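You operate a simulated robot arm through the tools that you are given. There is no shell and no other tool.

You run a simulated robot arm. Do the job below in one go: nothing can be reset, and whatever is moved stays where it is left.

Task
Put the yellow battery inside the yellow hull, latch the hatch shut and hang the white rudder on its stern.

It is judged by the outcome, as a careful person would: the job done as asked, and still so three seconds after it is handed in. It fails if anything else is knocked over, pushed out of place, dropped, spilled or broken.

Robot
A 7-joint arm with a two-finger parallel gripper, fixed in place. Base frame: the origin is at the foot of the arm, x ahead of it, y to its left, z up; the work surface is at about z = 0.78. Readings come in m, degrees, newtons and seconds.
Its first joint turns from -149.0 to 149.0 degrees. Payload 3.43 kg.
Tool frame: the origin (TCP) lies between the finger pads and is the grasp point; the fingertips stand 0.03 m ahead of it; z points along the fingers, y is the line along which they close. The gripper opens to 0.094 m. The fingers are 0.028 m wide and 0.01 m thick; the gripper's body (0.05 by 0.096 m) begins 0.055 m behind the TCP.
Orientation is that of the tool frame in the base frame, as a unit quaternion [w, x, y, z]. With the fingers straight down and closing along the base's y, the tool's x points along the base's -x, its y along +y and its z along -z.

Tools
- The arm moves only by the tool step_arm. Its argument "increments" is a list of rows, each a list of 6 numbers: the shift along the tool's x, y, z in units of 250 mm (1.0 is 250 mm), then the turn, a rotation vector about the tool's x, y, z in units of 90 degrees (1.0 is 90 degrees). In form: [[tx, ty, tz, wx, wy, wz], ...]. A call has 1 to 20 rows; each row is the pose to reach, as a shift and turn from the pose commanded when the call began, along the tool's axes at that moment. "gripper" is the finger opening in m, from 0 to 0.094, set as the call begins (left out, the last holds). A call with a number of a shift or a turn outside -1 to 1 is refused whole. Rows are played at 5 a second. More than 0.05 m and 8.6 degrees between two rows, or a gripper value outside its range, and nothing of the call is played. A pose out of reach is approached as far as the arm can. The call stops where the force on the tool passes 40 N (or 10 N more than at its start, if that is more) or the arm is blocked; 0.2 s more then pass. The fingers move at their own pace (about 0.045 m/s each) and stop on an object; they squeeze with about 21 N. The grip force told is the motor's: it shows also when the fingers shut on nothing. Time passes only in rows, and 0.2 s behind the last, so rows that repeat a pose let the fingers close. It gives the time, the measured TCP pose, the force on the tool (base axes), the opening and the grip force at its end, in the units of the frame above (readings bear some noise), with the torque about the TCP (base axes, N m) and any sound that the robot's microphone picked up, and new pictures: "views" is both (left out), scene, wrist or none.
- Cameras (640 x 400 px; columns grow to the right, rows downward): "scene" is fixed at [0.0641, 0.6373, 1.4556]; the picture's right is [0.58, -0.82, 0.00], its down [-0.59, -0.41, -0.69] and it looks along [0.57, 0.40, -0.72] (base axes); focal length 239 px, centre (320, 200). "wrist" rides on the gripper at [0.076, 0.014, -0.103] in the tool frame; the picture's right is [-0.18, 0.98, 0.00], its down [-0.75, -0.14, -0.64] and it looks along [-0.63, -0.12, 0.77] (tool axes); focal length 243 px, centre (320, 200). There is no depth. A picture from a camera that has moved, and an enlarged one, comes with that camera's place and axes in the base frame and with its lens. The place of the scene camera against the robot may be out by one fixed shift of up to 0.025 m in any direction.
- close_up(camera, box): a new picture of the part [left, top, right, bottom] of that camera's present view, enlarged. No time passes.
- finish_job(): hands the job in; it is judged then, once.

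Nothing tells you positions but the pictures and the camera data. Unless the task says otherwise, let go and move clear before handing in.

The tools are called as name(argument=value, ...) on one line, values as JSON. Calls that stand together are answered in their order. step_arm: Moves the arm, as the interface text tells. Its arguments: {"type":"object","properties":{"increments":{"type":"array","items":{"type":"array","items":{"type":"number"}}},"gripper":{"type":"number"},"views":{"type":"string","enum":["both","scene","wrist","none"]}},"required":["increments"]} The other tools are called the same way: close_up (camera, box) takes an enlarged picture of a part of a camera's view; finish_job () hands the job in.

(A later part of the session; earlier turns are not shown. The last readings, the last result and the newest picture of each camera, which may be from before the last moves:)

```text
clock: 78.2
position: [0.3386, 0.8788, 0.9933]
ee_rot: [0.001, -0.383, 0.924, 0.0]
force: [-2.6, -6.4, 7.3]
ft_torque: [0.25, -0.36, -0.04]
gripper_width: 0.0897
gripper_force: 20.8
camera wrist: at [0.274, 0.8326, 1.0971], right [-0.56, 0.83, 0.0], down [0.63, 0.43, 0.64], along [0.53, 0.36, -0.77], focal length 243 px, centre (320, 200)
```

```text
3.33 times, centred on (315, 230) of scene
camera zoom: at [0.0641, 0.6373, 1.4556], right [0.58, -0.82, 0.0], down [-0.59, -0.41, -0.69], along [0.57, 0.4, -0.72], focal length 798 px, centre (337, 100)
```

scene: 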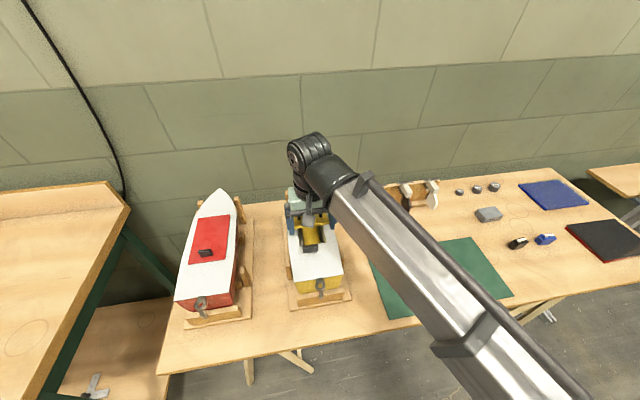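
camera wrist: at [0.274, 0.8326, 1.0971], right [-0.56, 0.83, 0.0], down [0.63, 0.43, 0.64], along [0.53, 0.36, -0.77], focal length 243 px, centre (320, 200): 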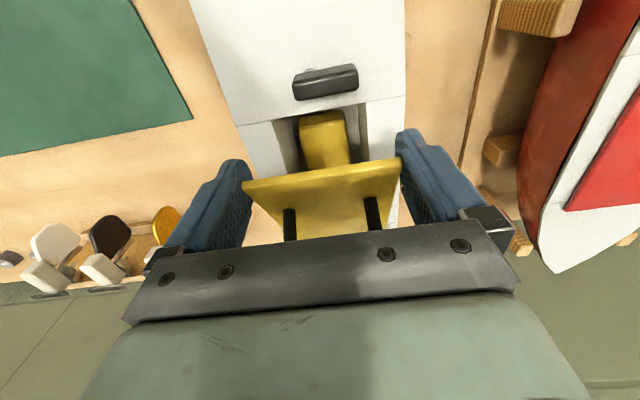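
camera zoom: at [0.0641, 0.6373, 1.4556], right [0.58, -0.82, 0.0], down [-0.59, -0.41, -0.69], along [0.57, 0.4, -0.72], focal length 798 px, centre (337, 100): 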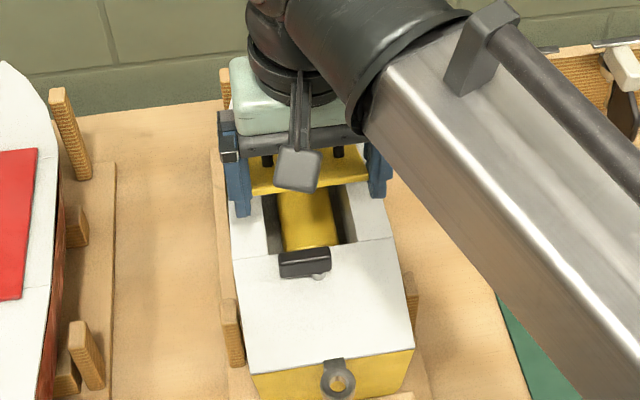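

step_arm(increments=[[0.0176, 0, 0.0424, 0, 0, 0], [0.0296, 0, 0.0796, 0, 0, 0], [0.0388, 0, 0.1176, 0, 0, 0], [0.0464, 0, 0.1608, 0, 0, 0], [0.0464, 0, 0.1608, 0, 0, 0]])

close_up(camera="wrist", box=[200, 50, 440, 250])

close_up(camera="scene", box=[265, 190, 355, 270])

```text
clock: 79.4
position: [0.331, 0.8718, 0.9527]
ee_rot: [0.001, -0.382, 0.924, 0.001]
force: [-2.0, 0.4, 3.7]
ft_torque: [0.27, -0.5, 0.0]
gripper_width: 0.0895
gripper_force: 21.2
camera wrist: at [0.2666, 0.8252, 1.0564], right [-0.56, 0.83, 0.0], down [0.63, 0.43, 0.64], along [0.53, 0.36, -0.77], focal length 243 px, centre (320, 200)
```

scene: 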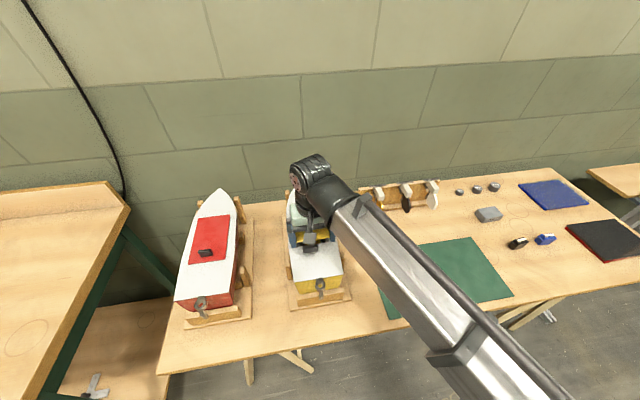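
wrist: 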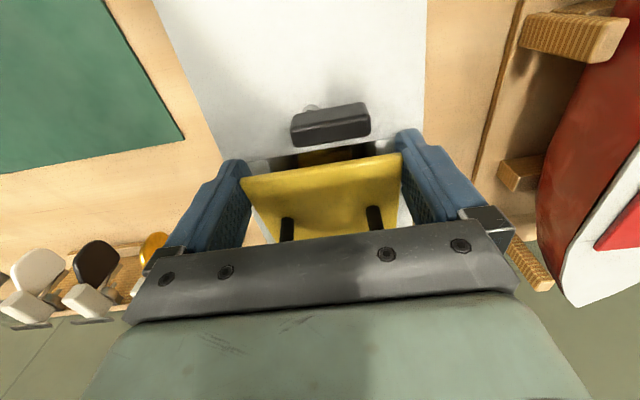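

```text
2.00 times, centred on (320, 150) of wrist
camera zoom: at [0.2666, 0.8252, 1.0564], right [-0.56, 0.83, 0.0], down [0.63, 0.43, 0.64], along [0.53, 0.36, -0.77], focal length 485 px, centre (320, 300)
```

zoom: 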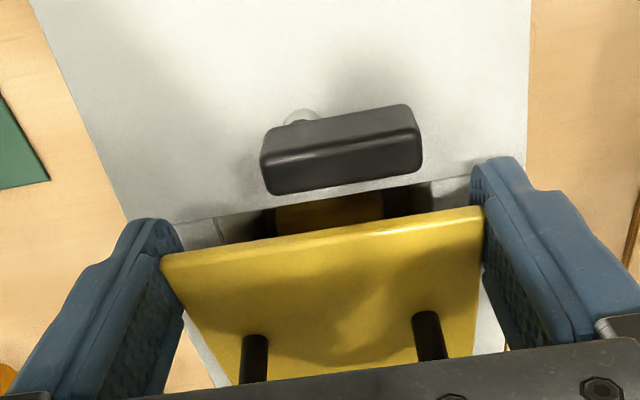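

```text
5.00 times, centred on (310, 230) of scene
camera zoom: at [0.0641, 0.6373, 1.4556], right [0.58, -0.82, 0.0], down [-0.59, -0.41, -0.69], along [0.57, 0.4, -0.72], focal length 1197 px, centre (370, 50)
```

zoom: 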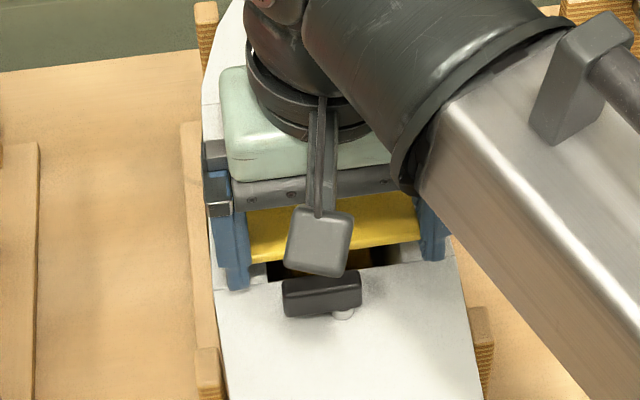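

The panel is nearly shut with fingertips just above the deck. I lower the last few millimetres and let go.

step_arm(increments=[[0.001, 0, 0.01, 0, 0, 0], [0.002, 0, 0.019, 0, 0, 0], [0.002, 0, 0.019, 0, 0, 0]], views="none")

step_arm(increments=[[0, 0, 0, 0, 0, 0], [0, 0, 0, 0, 0, 0]], gripper=0.094)

```text
clock: 80.2
position: [0.3312, 0.8691, 0.9502]
ee_rot: [0.001, -0.383, 0.924, 0.0]
force: [-2.8, -1.4, 4.2]
ft_torque: [0.42, -0.43, -0.01]
gripper_width: 0.0898
gripper_force: 21.1
```

```text
clock: 80.8
position: [0.3305, 0.8696, 0.9473]
ee_rot: [0.001, -0.382, 0.924, 0.0]
force: [0.3, 0.0, 0.2]
ft_torque: [-0.01, 0.0, 0.0]
gripper_width: 0.0939
gripper_force: 0.1
camera wrist: at [0.2665, 0.8251, 1.0516], right [-0.56, 0.83, 0.0], down [0.63, 0.43, 0.64], along [0.53, 0.36, -0.77], focal length 243 px, centre (320, 200)
```

scene: 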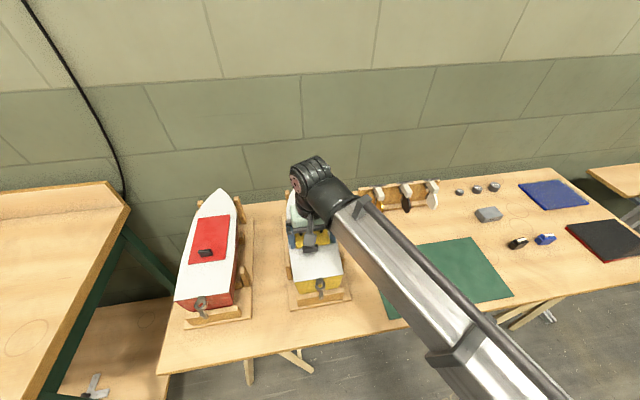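
wrist: 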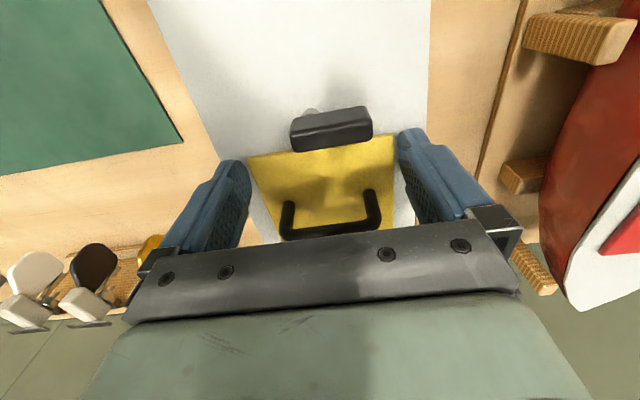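

The hatch is down. I rise, turn the tool a quarter turn and come over the latch bar again.

step_arm(increments=[[0, 0, -0.15, 0, 0, 0], [0, 0, -0.3, 0, 0, 0], [0.01, 0.007, -0.3, 0, 0, -0.09], [0.02, 0.014, -0.3, 0, 0, -0.18], [0.03, 0.021, -0.3, 0, 0, -0.27], [0.04, 0.028, -0.3, 0, 0, -0.36], [0.05, 0.035, -0.3, 0, 0, -0.45], [0.06, 0.042, -0.3, 0, 0, -0.54], [0.07, 0.049, -0.3, 0, 0, -0.63], [0.08, 0.056, -0.3, 0, 0, -0.72], [0.09, 0.063, -0.3, 0, 0, -0.81], [0.098, 0.07, -0.3, 0, 0, -0.9], [0.098, 0.07, -0.3, 0, 0, -0.99], [0.098, 0.07, -0.3, 0, 0, -1.0]], gripper=0.04)

close_up(camera="wrist", box=[200, 50, 440, 250])

close_up(camera="wrist", box=[60, 50, 320, 220])

```text
clock: 83.8
position: [0.2997, 0.866, 1.0238]
ee_rot: [-0.001, 0.924, -0.382, 0.0]
force: [0.7, -0.1, -0.3]
ft_torque: [0.02, -0.01, -0.01]
gripper_width: 0.0398
gripper_force: 0.1
camera wrist: at [0.3439, 0.7997, 1.1269], right [-0.82, -0.57, 0.0], down [-0.43, 0.63, 0.64], along [-0.36, 0.53, -0.77], focal length 243 px, centre (320, 200)
```

scene: 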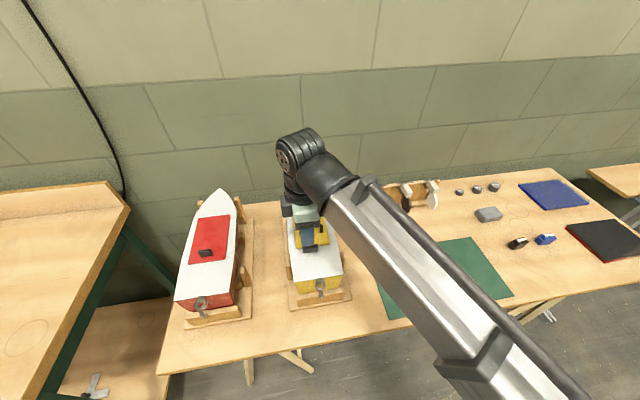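
wrist: 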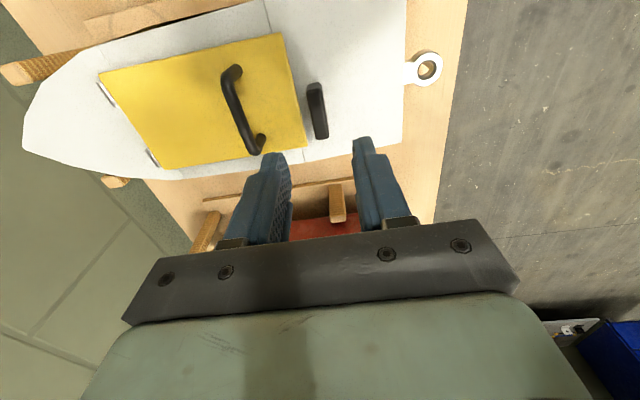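

```text
2.00 times, centred on (320, 150) of wrist
camera zoom: at [0.3439, 0.7997, 1.1269], right [-0.82, -0.57, 0.0], down [-0.43, 0.63, 0.64], along [-0.36, 0.53, -0.77], focal length 485 px, centre (320, 300)
```

zoom: 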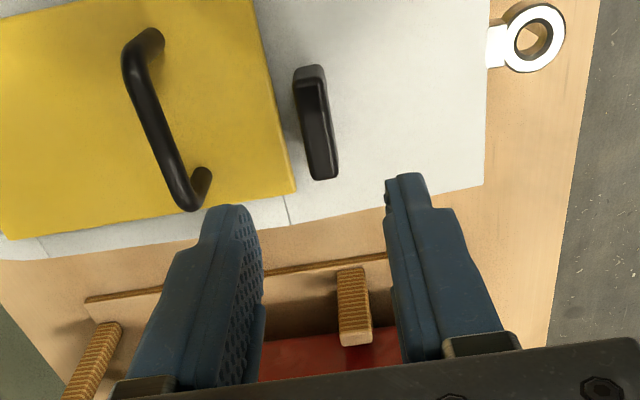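

```text
2.35 times, centred on (190, 135) of wrist
camera zoom: at [0.3439, 0.7997, 1.1269], right [-0.82, -0.57, 0.0], down [-0.43, 0.63, 0.64], along [-0.36, 0.53, -0.77], focal length 571 px, centre (626, 353)
```

zoom: 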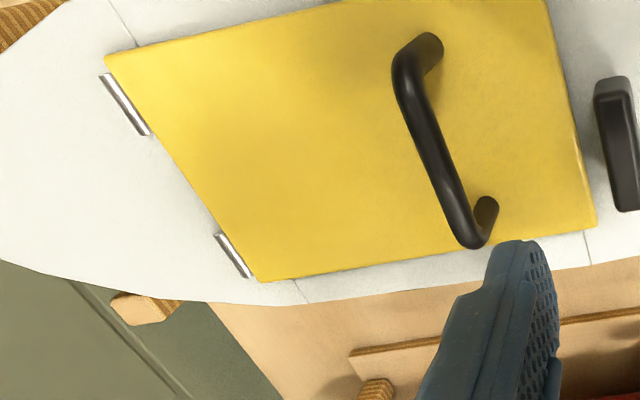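

step_arm(increments=[[0.006, 0, 0.1, 0, 0, 0], [0.006, 0, 0.2, 0, 0, 0], [0.006, 0, 0.28, 0, 0, 0], [0.006, 0, 0.28, 0, 0, 0]], gripper=0.028)

step_arm(increments=[[0, 0, 0, 0, 0, 0], [0, 0, 0, 0, 0, 0], [0, 0, 0, 0, 0, 0]], gripper=0.0)

```text
clock: 84.8
position: [0.301, 0.865, 0.9521]
ee_rot: [-0.001, 0.924, -0.383, 0.0]
force: [-0.4, -0.9, 0.6]
ft_torque: [0.0, 0.0, 0.01]
gripper_width: 0.0277
gripper_force: 0.1
camera wrist: at [0.3449, 0.7988, 1.0559], right [-0.83, -0.56, 0.0], down [-0.43, 0.63, 0.64], along [-0.36, 0.53, -0.77], focal length 243 px, centre (320, 200)
```

scene: 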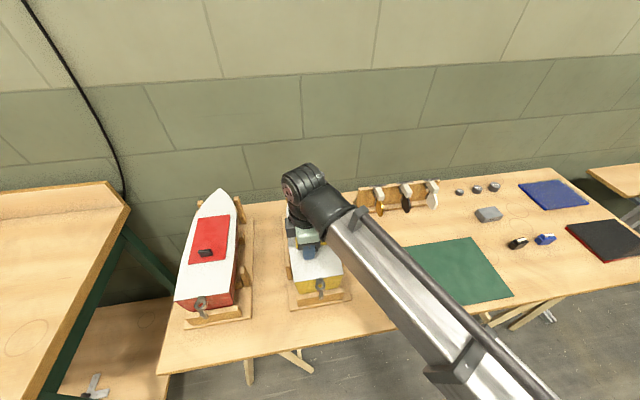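
wrist: 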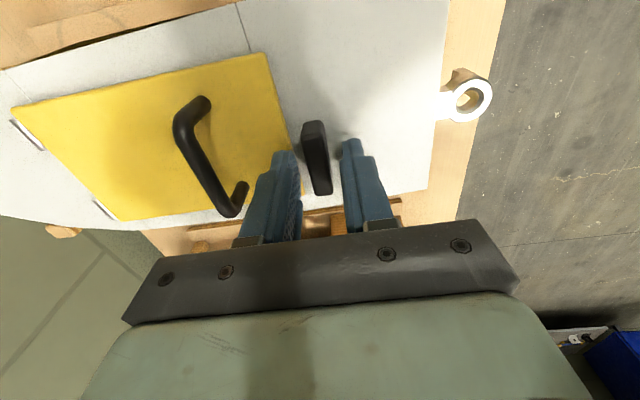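

```text
clock: 85.6
position: [0.301, 0.8641, 0.9536]
ee_rot: [-0.001, 0.924, -0.383, 0.001]
force: [-1.4, -2.2, 0.7]
ft_torque: [-0.06, 0.18, -0.02]
gripper_width: 0.0118
gripper_force: 21.1
camera wrist: at [0.3447, 0.7987, 1.056], right [-0.83, -0.56, 0.0], down [-0.43, 0.63, 0.64], along [-0.36, 0.53, -0.77], focal length 243 px, centre (320, 200)
```

scene: 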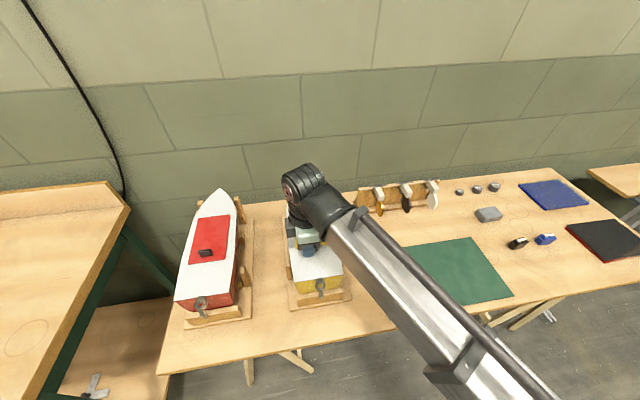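
wrist: 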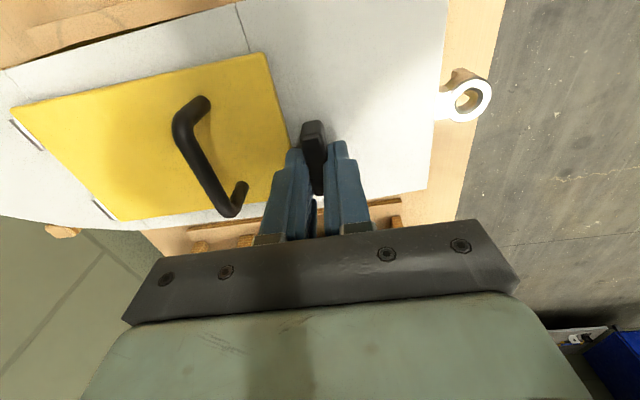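

The bar is gripped. Swinging it back forward over the hatch edge.

step_arm(increments=[[0.0007, -0.0106, 0, 0, 0, 0.0889], [0.0029, -0.0209, 0, 0, 0, 0.1778], [0.0066, -0.0309, 0, 0, 0, 0.2667], [0.0115, -0.0403, 0, 0, 0, 0.3556], [0.0178, -0.0489, 0, 0, 0, 0.4444], [0.0251, -0.0565, 0, 0, 0, 0.5333], [0.0335, -0.063, 0, 0, 0, 0.6222], [0.0427, -0.0683, 0, 0, 0, 0.7111], [0.0525, -0.0723, 0, 0, 0, 0.8], [0.0628, -0.0748, 0, 0, 0, 0.8889], [0.0733, -0.076, 0, 0, 0, 0.9778], [0.076, -0.076, 0, 0, 0, 1.0]])

close_up(camera="wrist", box=[200, 50, 440, 250])

```text
clock: 88.2
position: [0.3289, 0.8656, 0.9536]
ee_rot: [0.001, -0.382, 0.924, 0.002]
force: [-2.9, 2.1, -0.1]
ft_torque: [-0.08, 0.15, 0.4]
gripper_width: 0.0119
gripper_force: 21.1
camera wrist: at [0.2641, 0.8196, 1.0565], right [-0.56, 0.83, 0.0], down [0.63, 0.43, 0.64], along [0.53, 0.36, -0.77], focal length 243 px, centre (320, 200)
```

scene: 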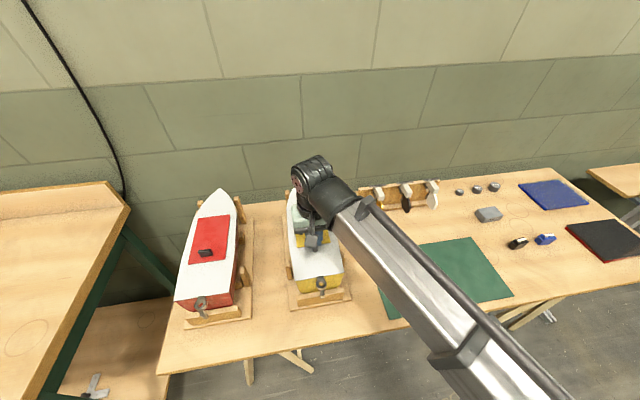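
wrist: 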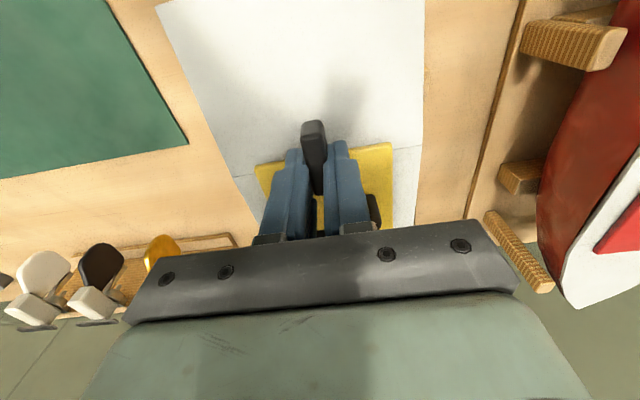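

```text
2.00 times, centred on (320, 150) of wrist
camera zoom: at [0.2641, 0.8196, 1.0565], right [-0.56, 0.83, 0.0], down [0.63, 0.43, 0.64], along [0.53, 0.36, -0.77], focal length 485 px, centre (320, 300)
```

zoom: 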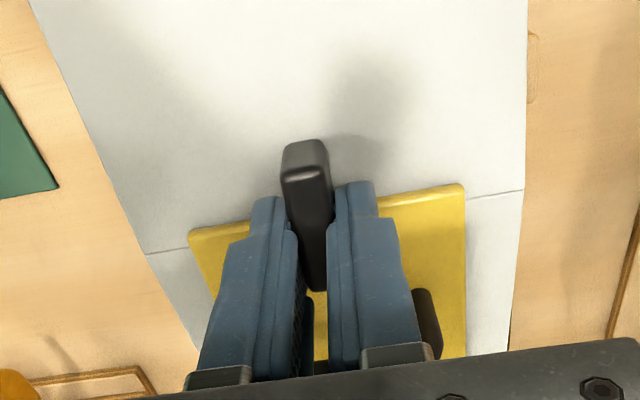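

The bar is fore-and-aft over the hatch edge, as it was latched at first. Releasing and rising.

step_arm(increments=[[0, 0, 0, 0, 0, 0], [0, 0, 0, 0, 0, 0], [0, 0, -0.06, 0, 0, 0], [0, 0, -0.2, 0, 0, 0], [0, 0, -0.38, 0, 0, 0], [0, 0, -0.56, 0, 0, 0]], gripper=0.04)

close_up(camera="wrist", box=[200, 0, 440, 200])

close_up(camera="scene", box=[265, 180, 365, 310])

```text
clock: 89.6
position: [0.3275, 0.8642, 1.0945]
ee_rot: [0.001, -0.383, 0.924, 0.001]
force: [-0.1, 0.0, 0.1]
ft_torque: [-0.04, -0.01, 0.02]
gripper_width: 0.04
gripper_force: 0.0
camera wrist: at [0.2642, 0.8186, 1.1977], right [-0.56, 0.83, 0.0], down [0.63, 0.43, 0.64], along [0.53, 0.36, -0.77], focal length 243 px, centre (320, 200)
```

scene: 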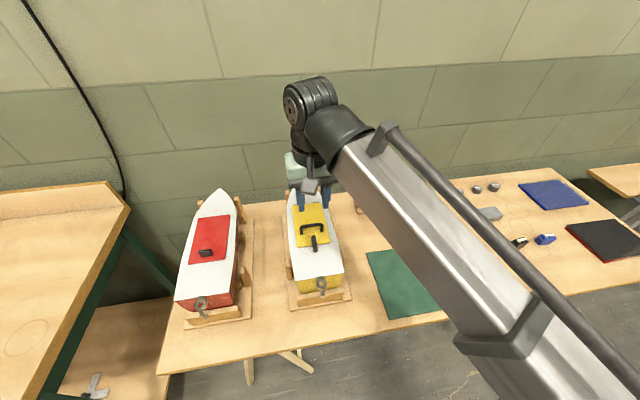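
wrist: 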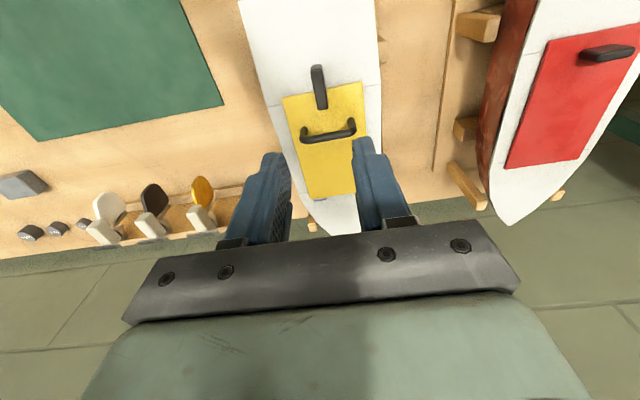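

```text
2.00 times, centred on (320, 100) of wrist
camera zoom: at [0.2642, 0.8186, 1.1977], right [-0.56, 0.83, 0.0], down [0.63, 0.43, 0.64], along [0.53, 0.36, -0.77], focal length 485 px, centre (320, 400)
```

zoom: 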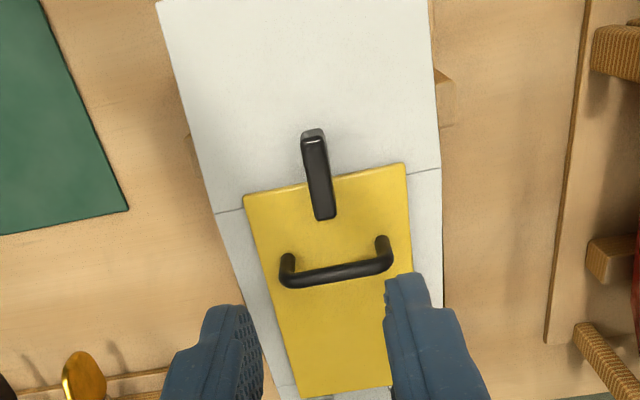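

```text
3.08 times, centred on (315, 245) of scene
camera zoom: at [0.0641, 0.6373, 1.4556], right [0.58, -0.82, 0.0], down [-0.59, -0.41, -0.69], along [0.57, 0.4, -0.72], focal length 737 px, centre (335, 62)
```

zoom: 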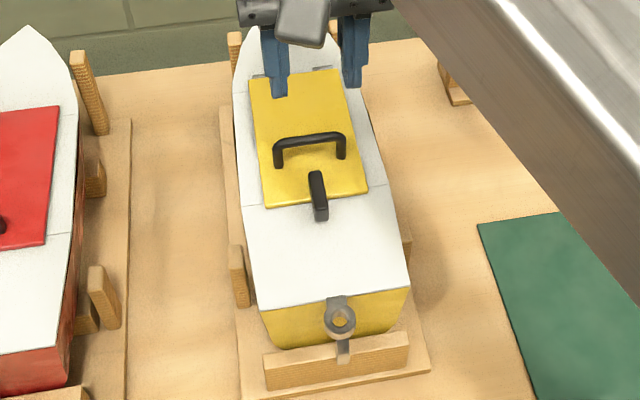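

The hatch is shut and latched exactly as found. Now I move over to the rudder rack for a closer look at the white rudder.

step_arm(increments=[[-0.05, -0.176, -0.01, 0, 0, 0], [-0.1, -0.352, -0.02, 0, 0, 0], [-0.15, -0.528, -0.02, 0, 0, 0], [-0.2, -0.704, -0.02, 0, 0, 0], [-0.254, -0.88, -0.02, 0, 0, 0]], views="none")

step_arm(increments=[[-0.05, -0.176, 0, 0, 0, 0], [-0.1, -0.352, 0, 0, 0, 0], [-0.15, -0.528, 0, 0, 0, 0], [-0.2, -0.704, 0, 0, 0, 0], [-0.254, -0.88, 0, 0, 0, 0]])

close_up(camera="wrist", box=[220, 20, 440, 200])

```text
clock: 90.8
position: [0.5285, 0.7547, 1.0991]
ee_rot: [0.002, -0.383, 0.924, 0.0]
force: [-0.7, -0.2, 0.3]
ft_torque: [0.01, 0.0, 0.01]
gripper_width: 0.0401
gripper_force: 0.2
```

```text
clock: 92.0
position: [0.7289, 0.6431, 1.0975]
ee_rot: [0.002, -0.382, 0.924, 0.001]
force: [-0.4, -1.4, -0.1]
ft_torque: [0.03, -0.01, 0.01]
gripper_width: 0.04
gripper_force: 0.0
camera wrist: at [0.6651, 0.598, 1.2016], right [-0.56, 0.83, 0.0], down [0.63, 0.43, 0.64], along [0.53, 0.36, -0.77], focal length 243 px, centre (320, 200)
```

scene: 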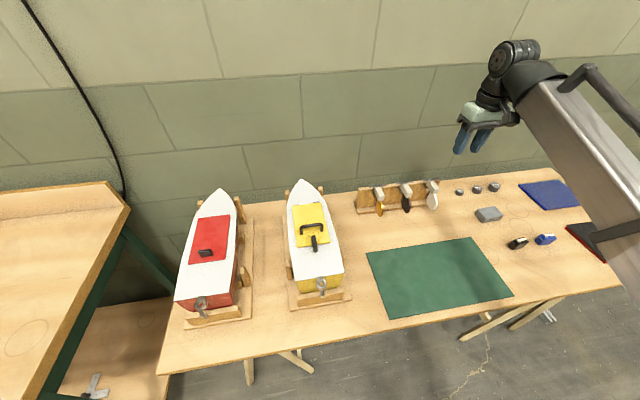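
wrist: 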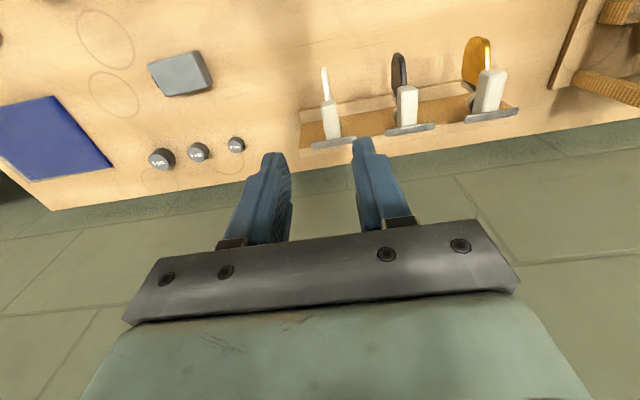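

```text
2.22 times, centred on (330, 110) of wrist
camera zoom: at [0.6651, 0.598, 1.2016], right [-0.56, 0.83, 0.0], down [0.63, 0.43, 0.64], along [0.53, 0.36, -0.77], focal length 539 px, centre (298, 400)
```

zoom: 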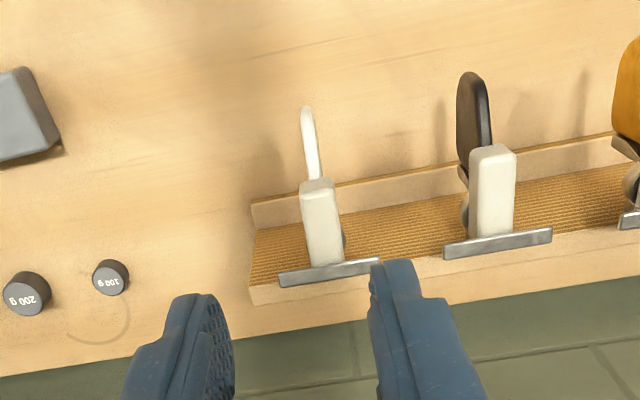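

The white rudder's head block spans roughly p 0.99–1.04, q≈−0.055. I'll drop back and tilt to look at it from the front at a lower angle.

step_arm(increments=[[0.08, 0.004, 0.118, 0, -0.067, 0], [0.16, 0.008, 0.236, 0, -0.133, 0], [0.24, 0.012, 0.354, 0, -0.2, 0], [0.32, 0.016, 0.472, 0, -0.267, 0], [0.4, 0.019, 0.59, 0, -0.333, 0]])

close_up(camera="wrist", box=[230, 60, 430, 220])

close_up(camera="scene", box=[400, 165, 460, 215])

```text
clock: 93.2
position: [0.654, 0.576, 0.9503]
ee_rot: [0.24, -0.369, 0.892, 0.1]
force: [0.2, 1.6, -0.5]
ft_torque: [0.0, -0.01, 0.01]
gripper_width: 0.0401
gripper_force: 0.1
camera wrist: at [0.5614, 0.5013, 1.0017], right [-0.58, 0.81, 0.09], down [0.33, 0.13, 0.93], along [0.74, 0.57, -0.34], focal length 243 px, centre (320, 200)
```

scene: 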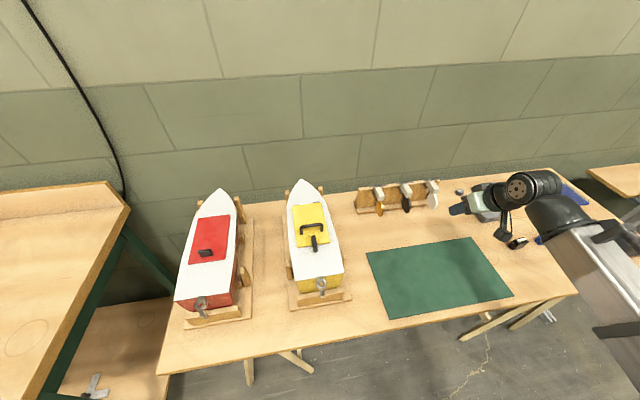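
wrist: 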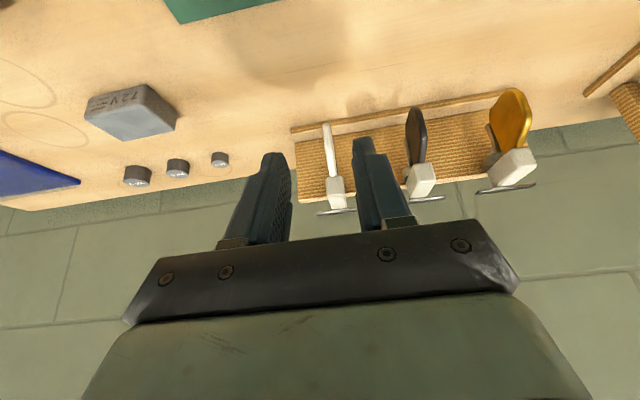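

```text
2.50 times, centred on (330, 140) of wrist
camera zoom: at [0.5614, 0.5013, 1.0017], right [-0.58, 0.81, 0.09], down [0.33, 0.13, 0.93], along [0.74, 0.57, -0.34], focal length 606 px, centre (295, 350)
```

zoom: 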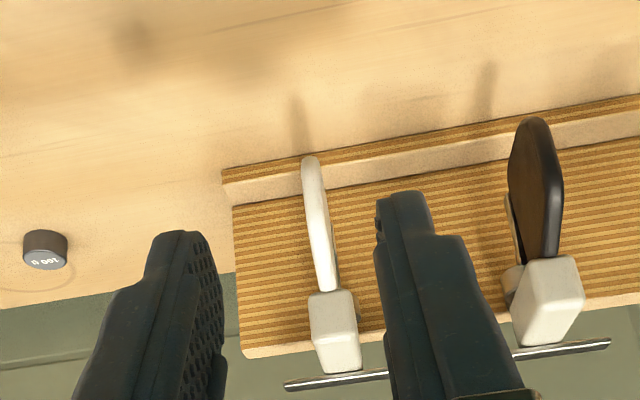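

```text
8.00 times, centred on (430, 190) of scene
camera zoom: at [0.0641, 0.6373, 1.4556], right [0.58, -0.82, 0.0], down [-0.59, -0.41, -0.69], along [0.57, 0.4, -0.72], focal length 1915 px, centre (-560, 280)
```

zoom: 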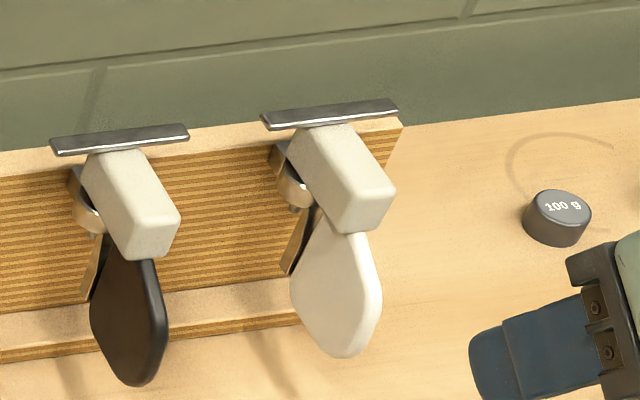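

Now the structure is clear: the rudder's head block (about 1.9 cm wide, top z≈0.907) sits with a pin through a ring on the rack board, just like the ring on the hull's stern. I'll straighten up and stand above the head block.

step_arm(increments=[[-0.09, 0, -0.07, 0, 0.05, 0], [-0.22, 0.001, -0.06, 0, 0.12, 0], [-0.36, 0.002, -0.04, 0, 0.19, 0], [-0.49, 0.002, -0.025, 0, 0.26, 0], [-0.621, 0.003, -0.009, 0, 0.333, 0], [-0.621, 0.003, -0.009, 0, 0.333, 0]], gripper=0.044)

close_up(camera="wrist", box=[220, 20, 440, 200])

```text
clock: 94.6
position: [0.75, 0.6701, 1.0304]
ee_rot: [0.001, -0.383, 0.924, 0.0]
force: [-0.4, -0.4, 0.1]
ft_torque: [0.01, -0.01, 0.01]
gripper_width: 0.0439
gripper_force: 0.0
camera wrist: at [0.6848, 0.6253, 1.1339], right [-0.56, 0.83, 0.0], down [0.63, 0.43, 0.64], along [0.53, 0.36, -0.77], focal length 243 px, centre (320, 200)
```

scene: 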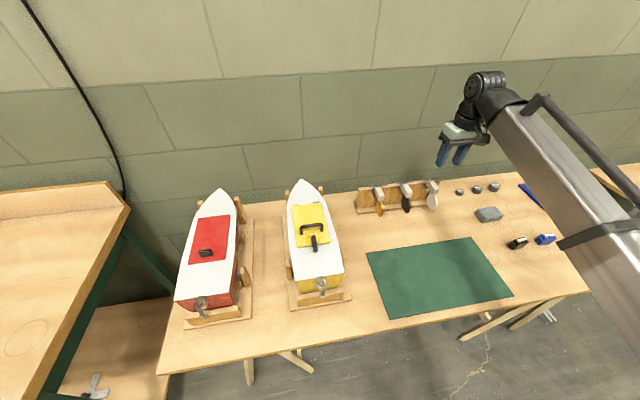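
wrist: 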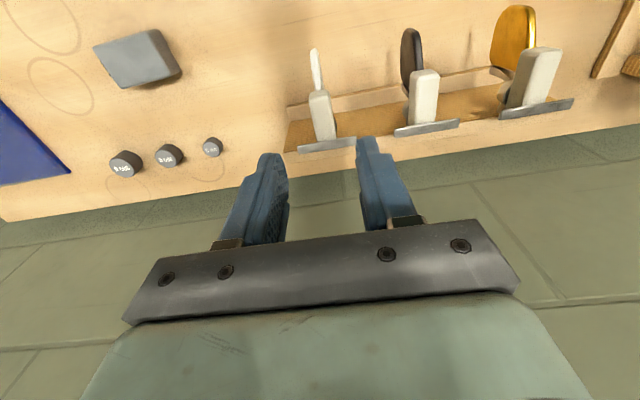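

```text
2.22 times, centred on (330, 110) of wrist
camera zoom: at [0.6848, 0.6253, 1.1339], right [-0.56, 0.83, 0.0], down [0.63, 0.43, 0.64], along [0.53, 0.36, -0.77], focal length 539 px, centre (298, 400)
```

zoom: 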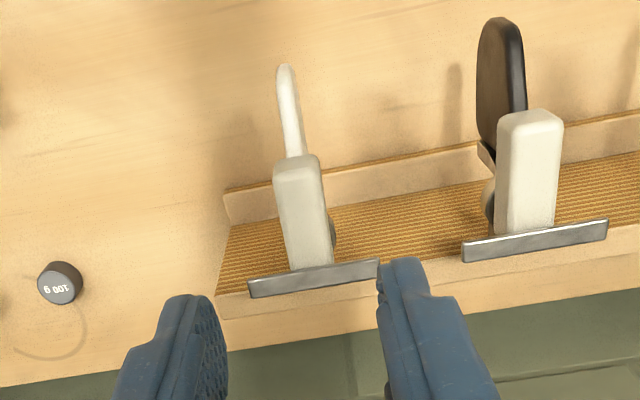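

step_arm(increments=[[0, 0.004, 0.14, 0, 0, 0], [0, 0.004, 0.28, 0, 0, 0], [0, 0.004, 0.39, 0, 0, 0], [0, 0.004, 0.445, 0, 0, 0], [0, 0.004, 0.445, 0, 0, 0]])

close_up(camera="wrist", box=[220, 60, 420, 220])

close_up(camera="scene", box=[400, 165, 460, 215])

```text
clock: 95.8
position: [0.7482, 0.6715, 0.9198]
ee_rot: [0.002, -0.383, 0.924, 0.001]
force: [-1.0, 0.0, -0.5]
ft_torque: [-0.01, 0.01, -0.03]
gripper_width: 0.0439
gripper_force: 0.1
camera wrist: at [0.6837, 0.6257, 1.0229], right [-0.56, 0.83, 0.0], down [0.63, 0.43, 0.64], along [0.53, 0.36, -0.76], focal length 243 px, centre (320, 200)
```

scene: 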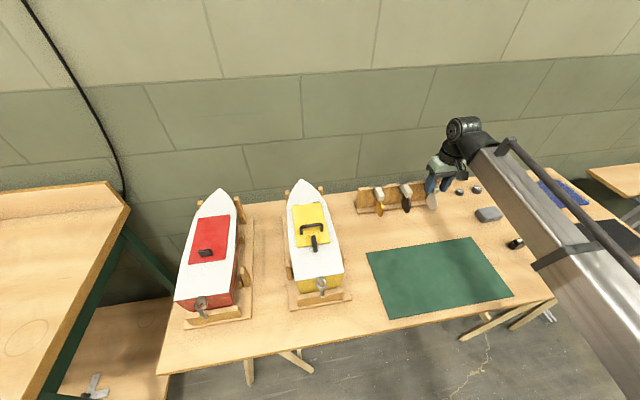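
wrist: 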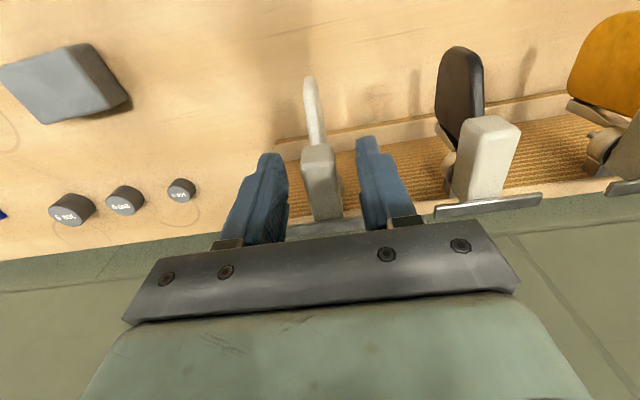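

```text
2.50 times, centred on (320, 140) of wrist
camera zoom: at [0.6837, 0.6257, 1.0229], right [-0.56, 0.83, 0.0], down [0.63, 0.43, 0.64], along [0.53, 0.36, -0.76], focal length 606 px, centre (320, 350)
```

zoom: 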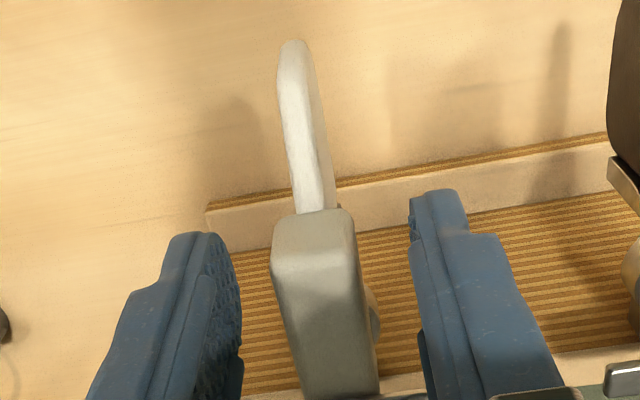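

```text
8.00 times, centred on (430, 190) of scene
camera zoom: at [0.0641, 0.6373, 1.4556], right [0.58, -0.82, 0.0], down [-0.59, -0.41, -0.69], along [0.57, 0.4, -0.72], focal length 1915 px, centre (-560, 280)
```

zoom: 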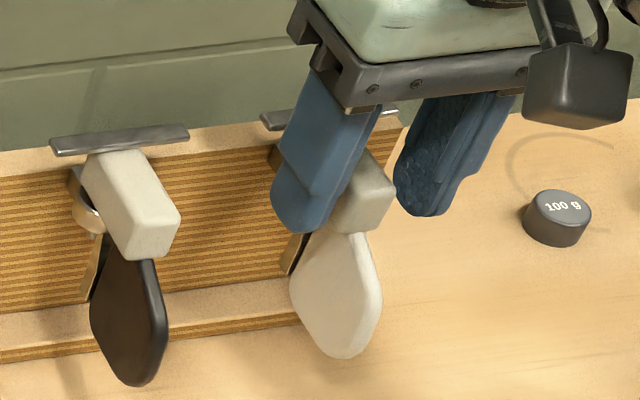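

The head block is between the pads. Closing on it.

step_arm(increments=[[0, 0, 0, 0, 0, 0], [0, 0, 0, 0, 0, 0], [0, 0, 0, 0, 0, 0], [0, 0, 0, 0, 0, 0]], gripper=0.0)

close_up(camera="wrist", box=[220, 60, 420, 220])

close_up(camera="scene", box=[400, 165, 460, 215])

```text
clock: 96.8
position: [0.7471, 0.6709, 0.9204]
ee_rot: [0.001, -0.382, 0.924, 0.001]
force: [0.0, 0.9, 0.4]
ft_torque: [-0.02, 0.03, 0.04]
gripper_width: 0.0192
gripper_force: 21.2
camera wrist: at [0.6837, 0.6257, 1.0231], right [-0.56, 0.83, 0.0], down [0.63, 0.43, 0.64], along [0.53, 0.36, -0.77], focal length 243 px, centre (320, 200)
```

scene: 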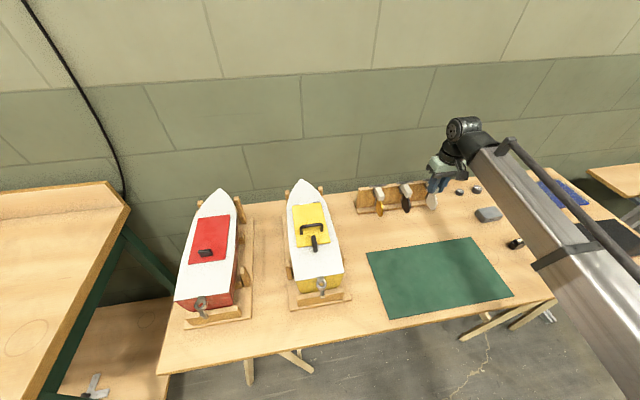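
wrist: 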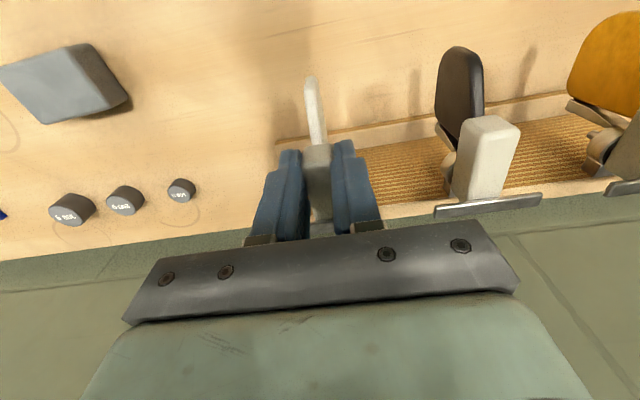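

```text
2.50 times, centred on (320, 140) of wrist
camera zoom: at [0.6837, 0.6257, 1.0231], right [-0.56, 0.83, 0.0], down [0.63, 0.43, 0.64], along [0.53, 0.36, -0.77], focal length 606 px, centre (320, 350)
```

zoom: 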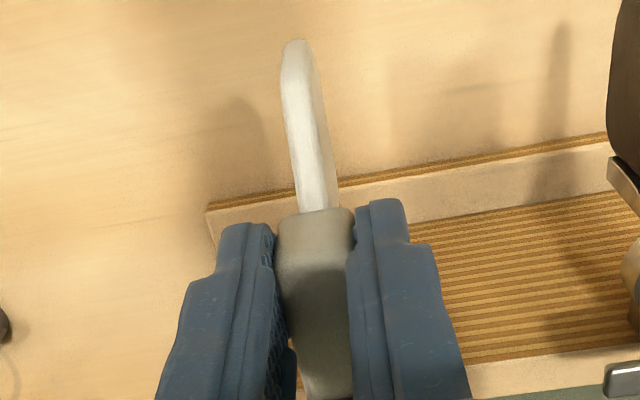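

```text
8.00 times, centred on (430, 190) of scene
camera zoom: at [0.0641, 0.6373, 1.4556], right [0.58, -0.82, 0.0], down [-0.59, -0.41, -0.69], along [0.57, 0.4, -0.72], focal length 1915 px, centre (-560, 280)
```

zoom: 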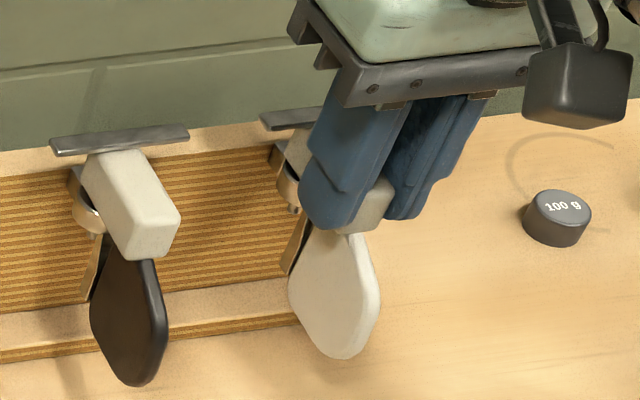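

Gripped (1.92 cm). I lift gently at first, watching the force.

step_arm(increments=[[0, 0, -0.01, 0, 0, 0], [0, 0, -0.02, 0, 0, 0], [0, 0, -0.04, 0, 0, 0], [0, 0, -0.04, 0, 0, 0]], views="none")

close_up(camera="scene", box=[400, 165, 460, 215])

```text
clock: 97.8
position: [0.7484, 0.6706, 0.9299]
ee_rot: [0.0, -0.382, 0.924, 0.001]
force: [-2.1, -1.2, -1.0]
ft_torque: [-0.14, 0.12, -0.05]
gripper_width: 0.0191
gripper_force: 20.8
```

```text
8.00 times, centred on (430, 190) of scene
camera zoom: at [0.0641, 0.6373, 1.4556], right [0.58, -0.82, 0.0], down [-0.59, -0.41, -0.69], along [0.57, 0.4, -0.72], focal length 1915 px, centre (-560, 280)
```

zoom: 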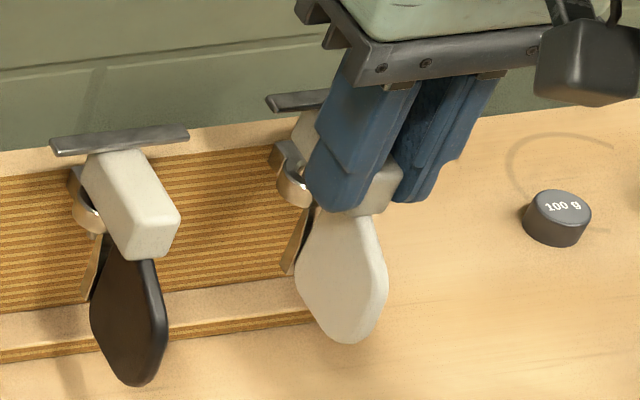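

It lifts freely, crossbar included. Continuing up until clear of the ring.

step_arm(increments=[[0, 0, -0.03, 0, 0, 0], [0, 0, -0.06, 0, 0, 0], [0, 0, -0.1, 0, 0, 0], [0, 0, -0.16, 0, 0, 0], [0, 0, -0.26, 0, 0, 0], [0, 0, -0.38, 0, 0, 0], [0, 0, -0.5, 0, 0, 0]])

close_up(camera="scene", box=[390, 130, 470, 210])

close_up(camera="wrist", box=[220, 60, 420, 220])

```text
clock: 99.4
position: [0.7466, 0.6702, 1.0557]
ee_rot: [0.001, -0.383, 0.924, 0.0]
force: [0.3, 0.5, 0.0]
ft_torque: [-0.02, 0.01, 0.03]
gripper_width: 0.0187
gripper_force: 20.8
camera wrist: at [0.6844, 0.6259, 1.1585], right [-0.56, 0.83, 0.0], down [0.63, 0.43, 0.64], along [0.53, 0.36, -0.77], focal length 243 px, centre (320, 200)
```

scene: 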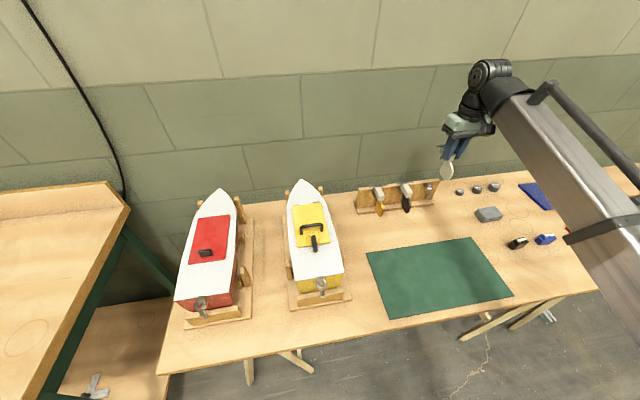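
wrist: 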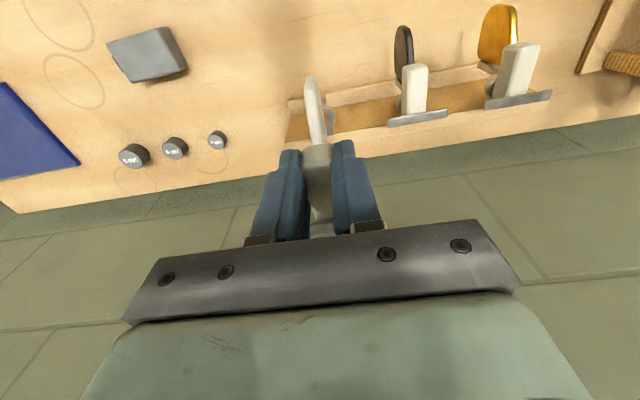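

```text
5.00 times, centred on (430, 170) of scene
camera zoom: at [0.0641, 0.6373, 1.4556], right [0.58, -0.82, 0.0], down [-0.59, -0.41, -0.69], along [0.57, 0.4, -0.72], focal length 1197 px, centre (-230, 350)
```

zoom: 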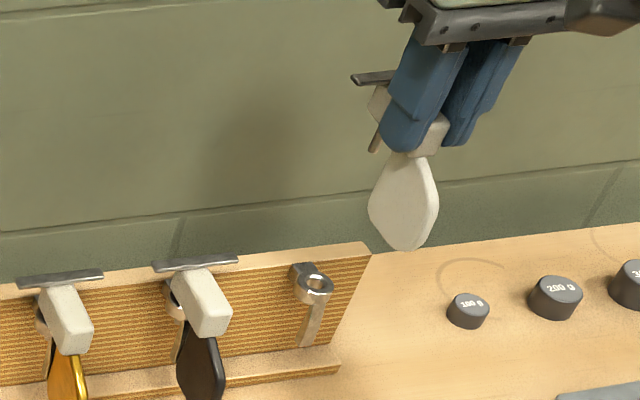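

```text
2.50 times, centred on (320, 140) of wrist
camera zoom: at [0.6844, 0.6259, 1.1585], right [-0.56, 0.83, 0.0], down [0.63, 0.43, 0.64], along [0.53, 0.36, -0.77], focal length 606 px, centre (320, 350)
```

zoom: 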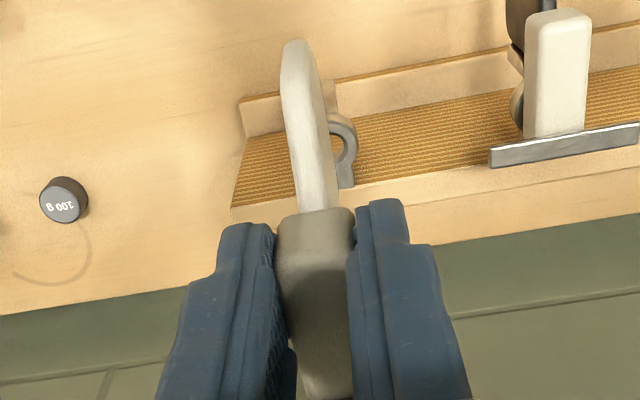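

The rudder is out, pin visible below its head, and the rack's empty ring shows. I'll shift aside to measure that empty ring with the wrist camera, so I can use the same view at the stern ring.

step_arm(increments=[[-0.04, -0.08, 0, 0, 0, 0], [-0.08, -0.16, 0, 0, 0, 0], [-0.08, -0.16, 0, 0, 0, 0]], views="wrist")

close_up(camera="wrist", box=[330, 60, 410, 130])

```text
clock: 100.2
position: [0.7915, 0.6563, 1.054]
ee_rot: [0.001, -0.382, 0.924, 0.0]
force: [0.6, 0.3, -1.2]
ft_torque: [0.0, -0.02, 0.02]
gripper_width: 0.0189
gripper_force: 21.1
camera wrist: at [0.7266, 0.6106, 1.1581], right [-0.56, 0.83, 0.0], down [0.63, 0.43, 0.64], along [0.53, 0.36, -0.77], focal length 243 px, centre (320, 200)
```

wrist: 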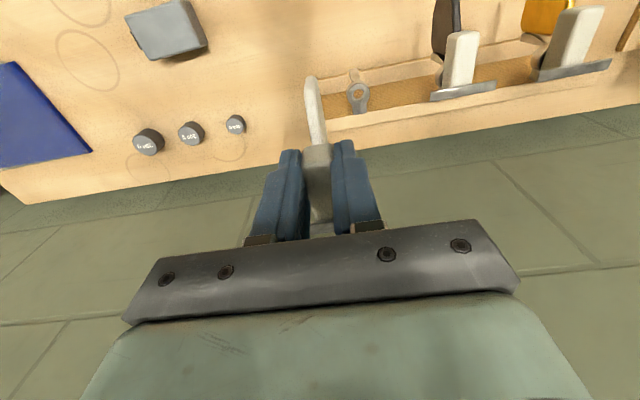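

```text
5.71 times, centred on (370, 95) of wrist
camera zoom: at [0.7266, 0.6106, 1.1581], right [-0.56, 0.83, 0.0], down [0.63, 0.43, 0.64], along [0.53, 0.36, -0.77], focal length 1386 px, centre (34, 800)
```

zoom: 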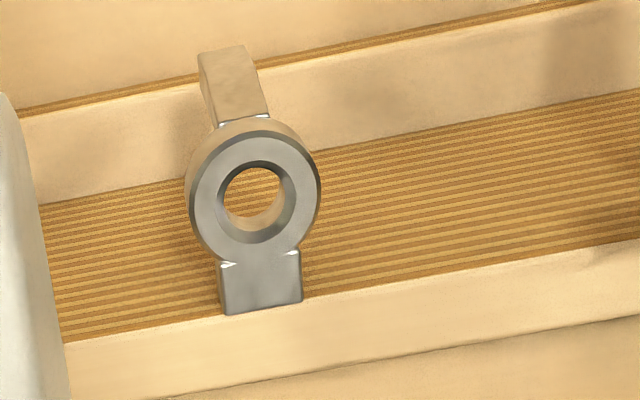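

The rack ring's hole centre measures p≈1.034, q≈−0.056, i.e. about 3 cm ahead of the grip point. Now carrying the rudder over to the stern for the matching view.

step_arm(increments=[[0.08, 0.14, -0.09, 0, 0, 0], [0.18, 0.28, -0.18, 0, 0, 0], [0.28, 0.43, -0.26, 0, 0, 0], [0.38, 0.58, -0.26, 0, 0, 0], [0.48, 0.72, -0.26, 0, 0, 0], [0.583, 0.871, -0.26, 0, 0, 0]], views="none")

step_arm(increments=[[0.1, 0.145, 0, 0, 0, 0], [0.2, 0.29, 0, 0, 0, 0], [0.3, 0.435, 0, 0, 0, 0], [0.4, 0.58, 0, 0, 0, 0], [0.5, 0.725, 0, 0, 0, 0], [0.583, 0.871, 0, 0, 0, 0], [0.583, 0.871, 0.18, 0, 0, 0], [0.583, 0.871, 0.18, 0, 0, 0]])

close_up(camera="wrist", box=[310, 40, 430, 140])

```text
clock: 101.6
position: [0.5311, 0.7052, 1.1187]
ee_rot: [0.001, -0.382, 0.924, 0.0]
force: [-0.3, 0.3, -0.9]
ft_torque: [0.01, 0.03, -0.03]
gripper_width: 0.0188
gripper_force: 20.7
```

```text
clock: 103.4
position: [0.2765, 0.7589, 1.0736]
ee_rot: [0.001, -0.381, 0.924, 0.0]
force: [0.1, 0.0, -1.0]
ft_torque: [0.0, 0.0, -0.01]
gripper_width: 0.0188
gripper_force: 21.2
camera wrist: at [0.2118, 0.7132, 1.1765], right [-0.56, 0.83, 0.0], down [0.63, 0.43, 0.64], along [0.53, 0.36, -0.77], focal length 243 px, centre (320, 200)
```

scene: 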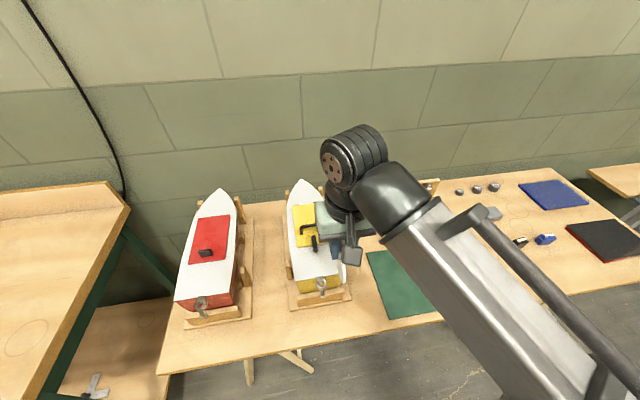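
wrist: 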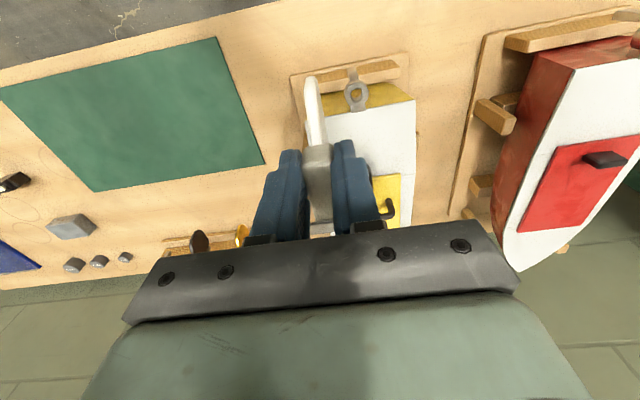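

```text
4.00 times, centred on (370, 90) of wrist
camera zoom: at [0.2118, 0.7132, 1.1765], right [-0.56, 0.83, 0.0], down [0.63, 0.43, 0.64], along [0.53, 0.36, -0.77], focal length 970 px, centre (120, 640)
```

zoom: 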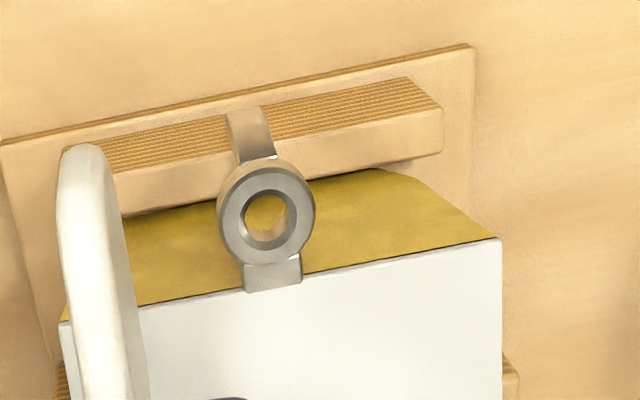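

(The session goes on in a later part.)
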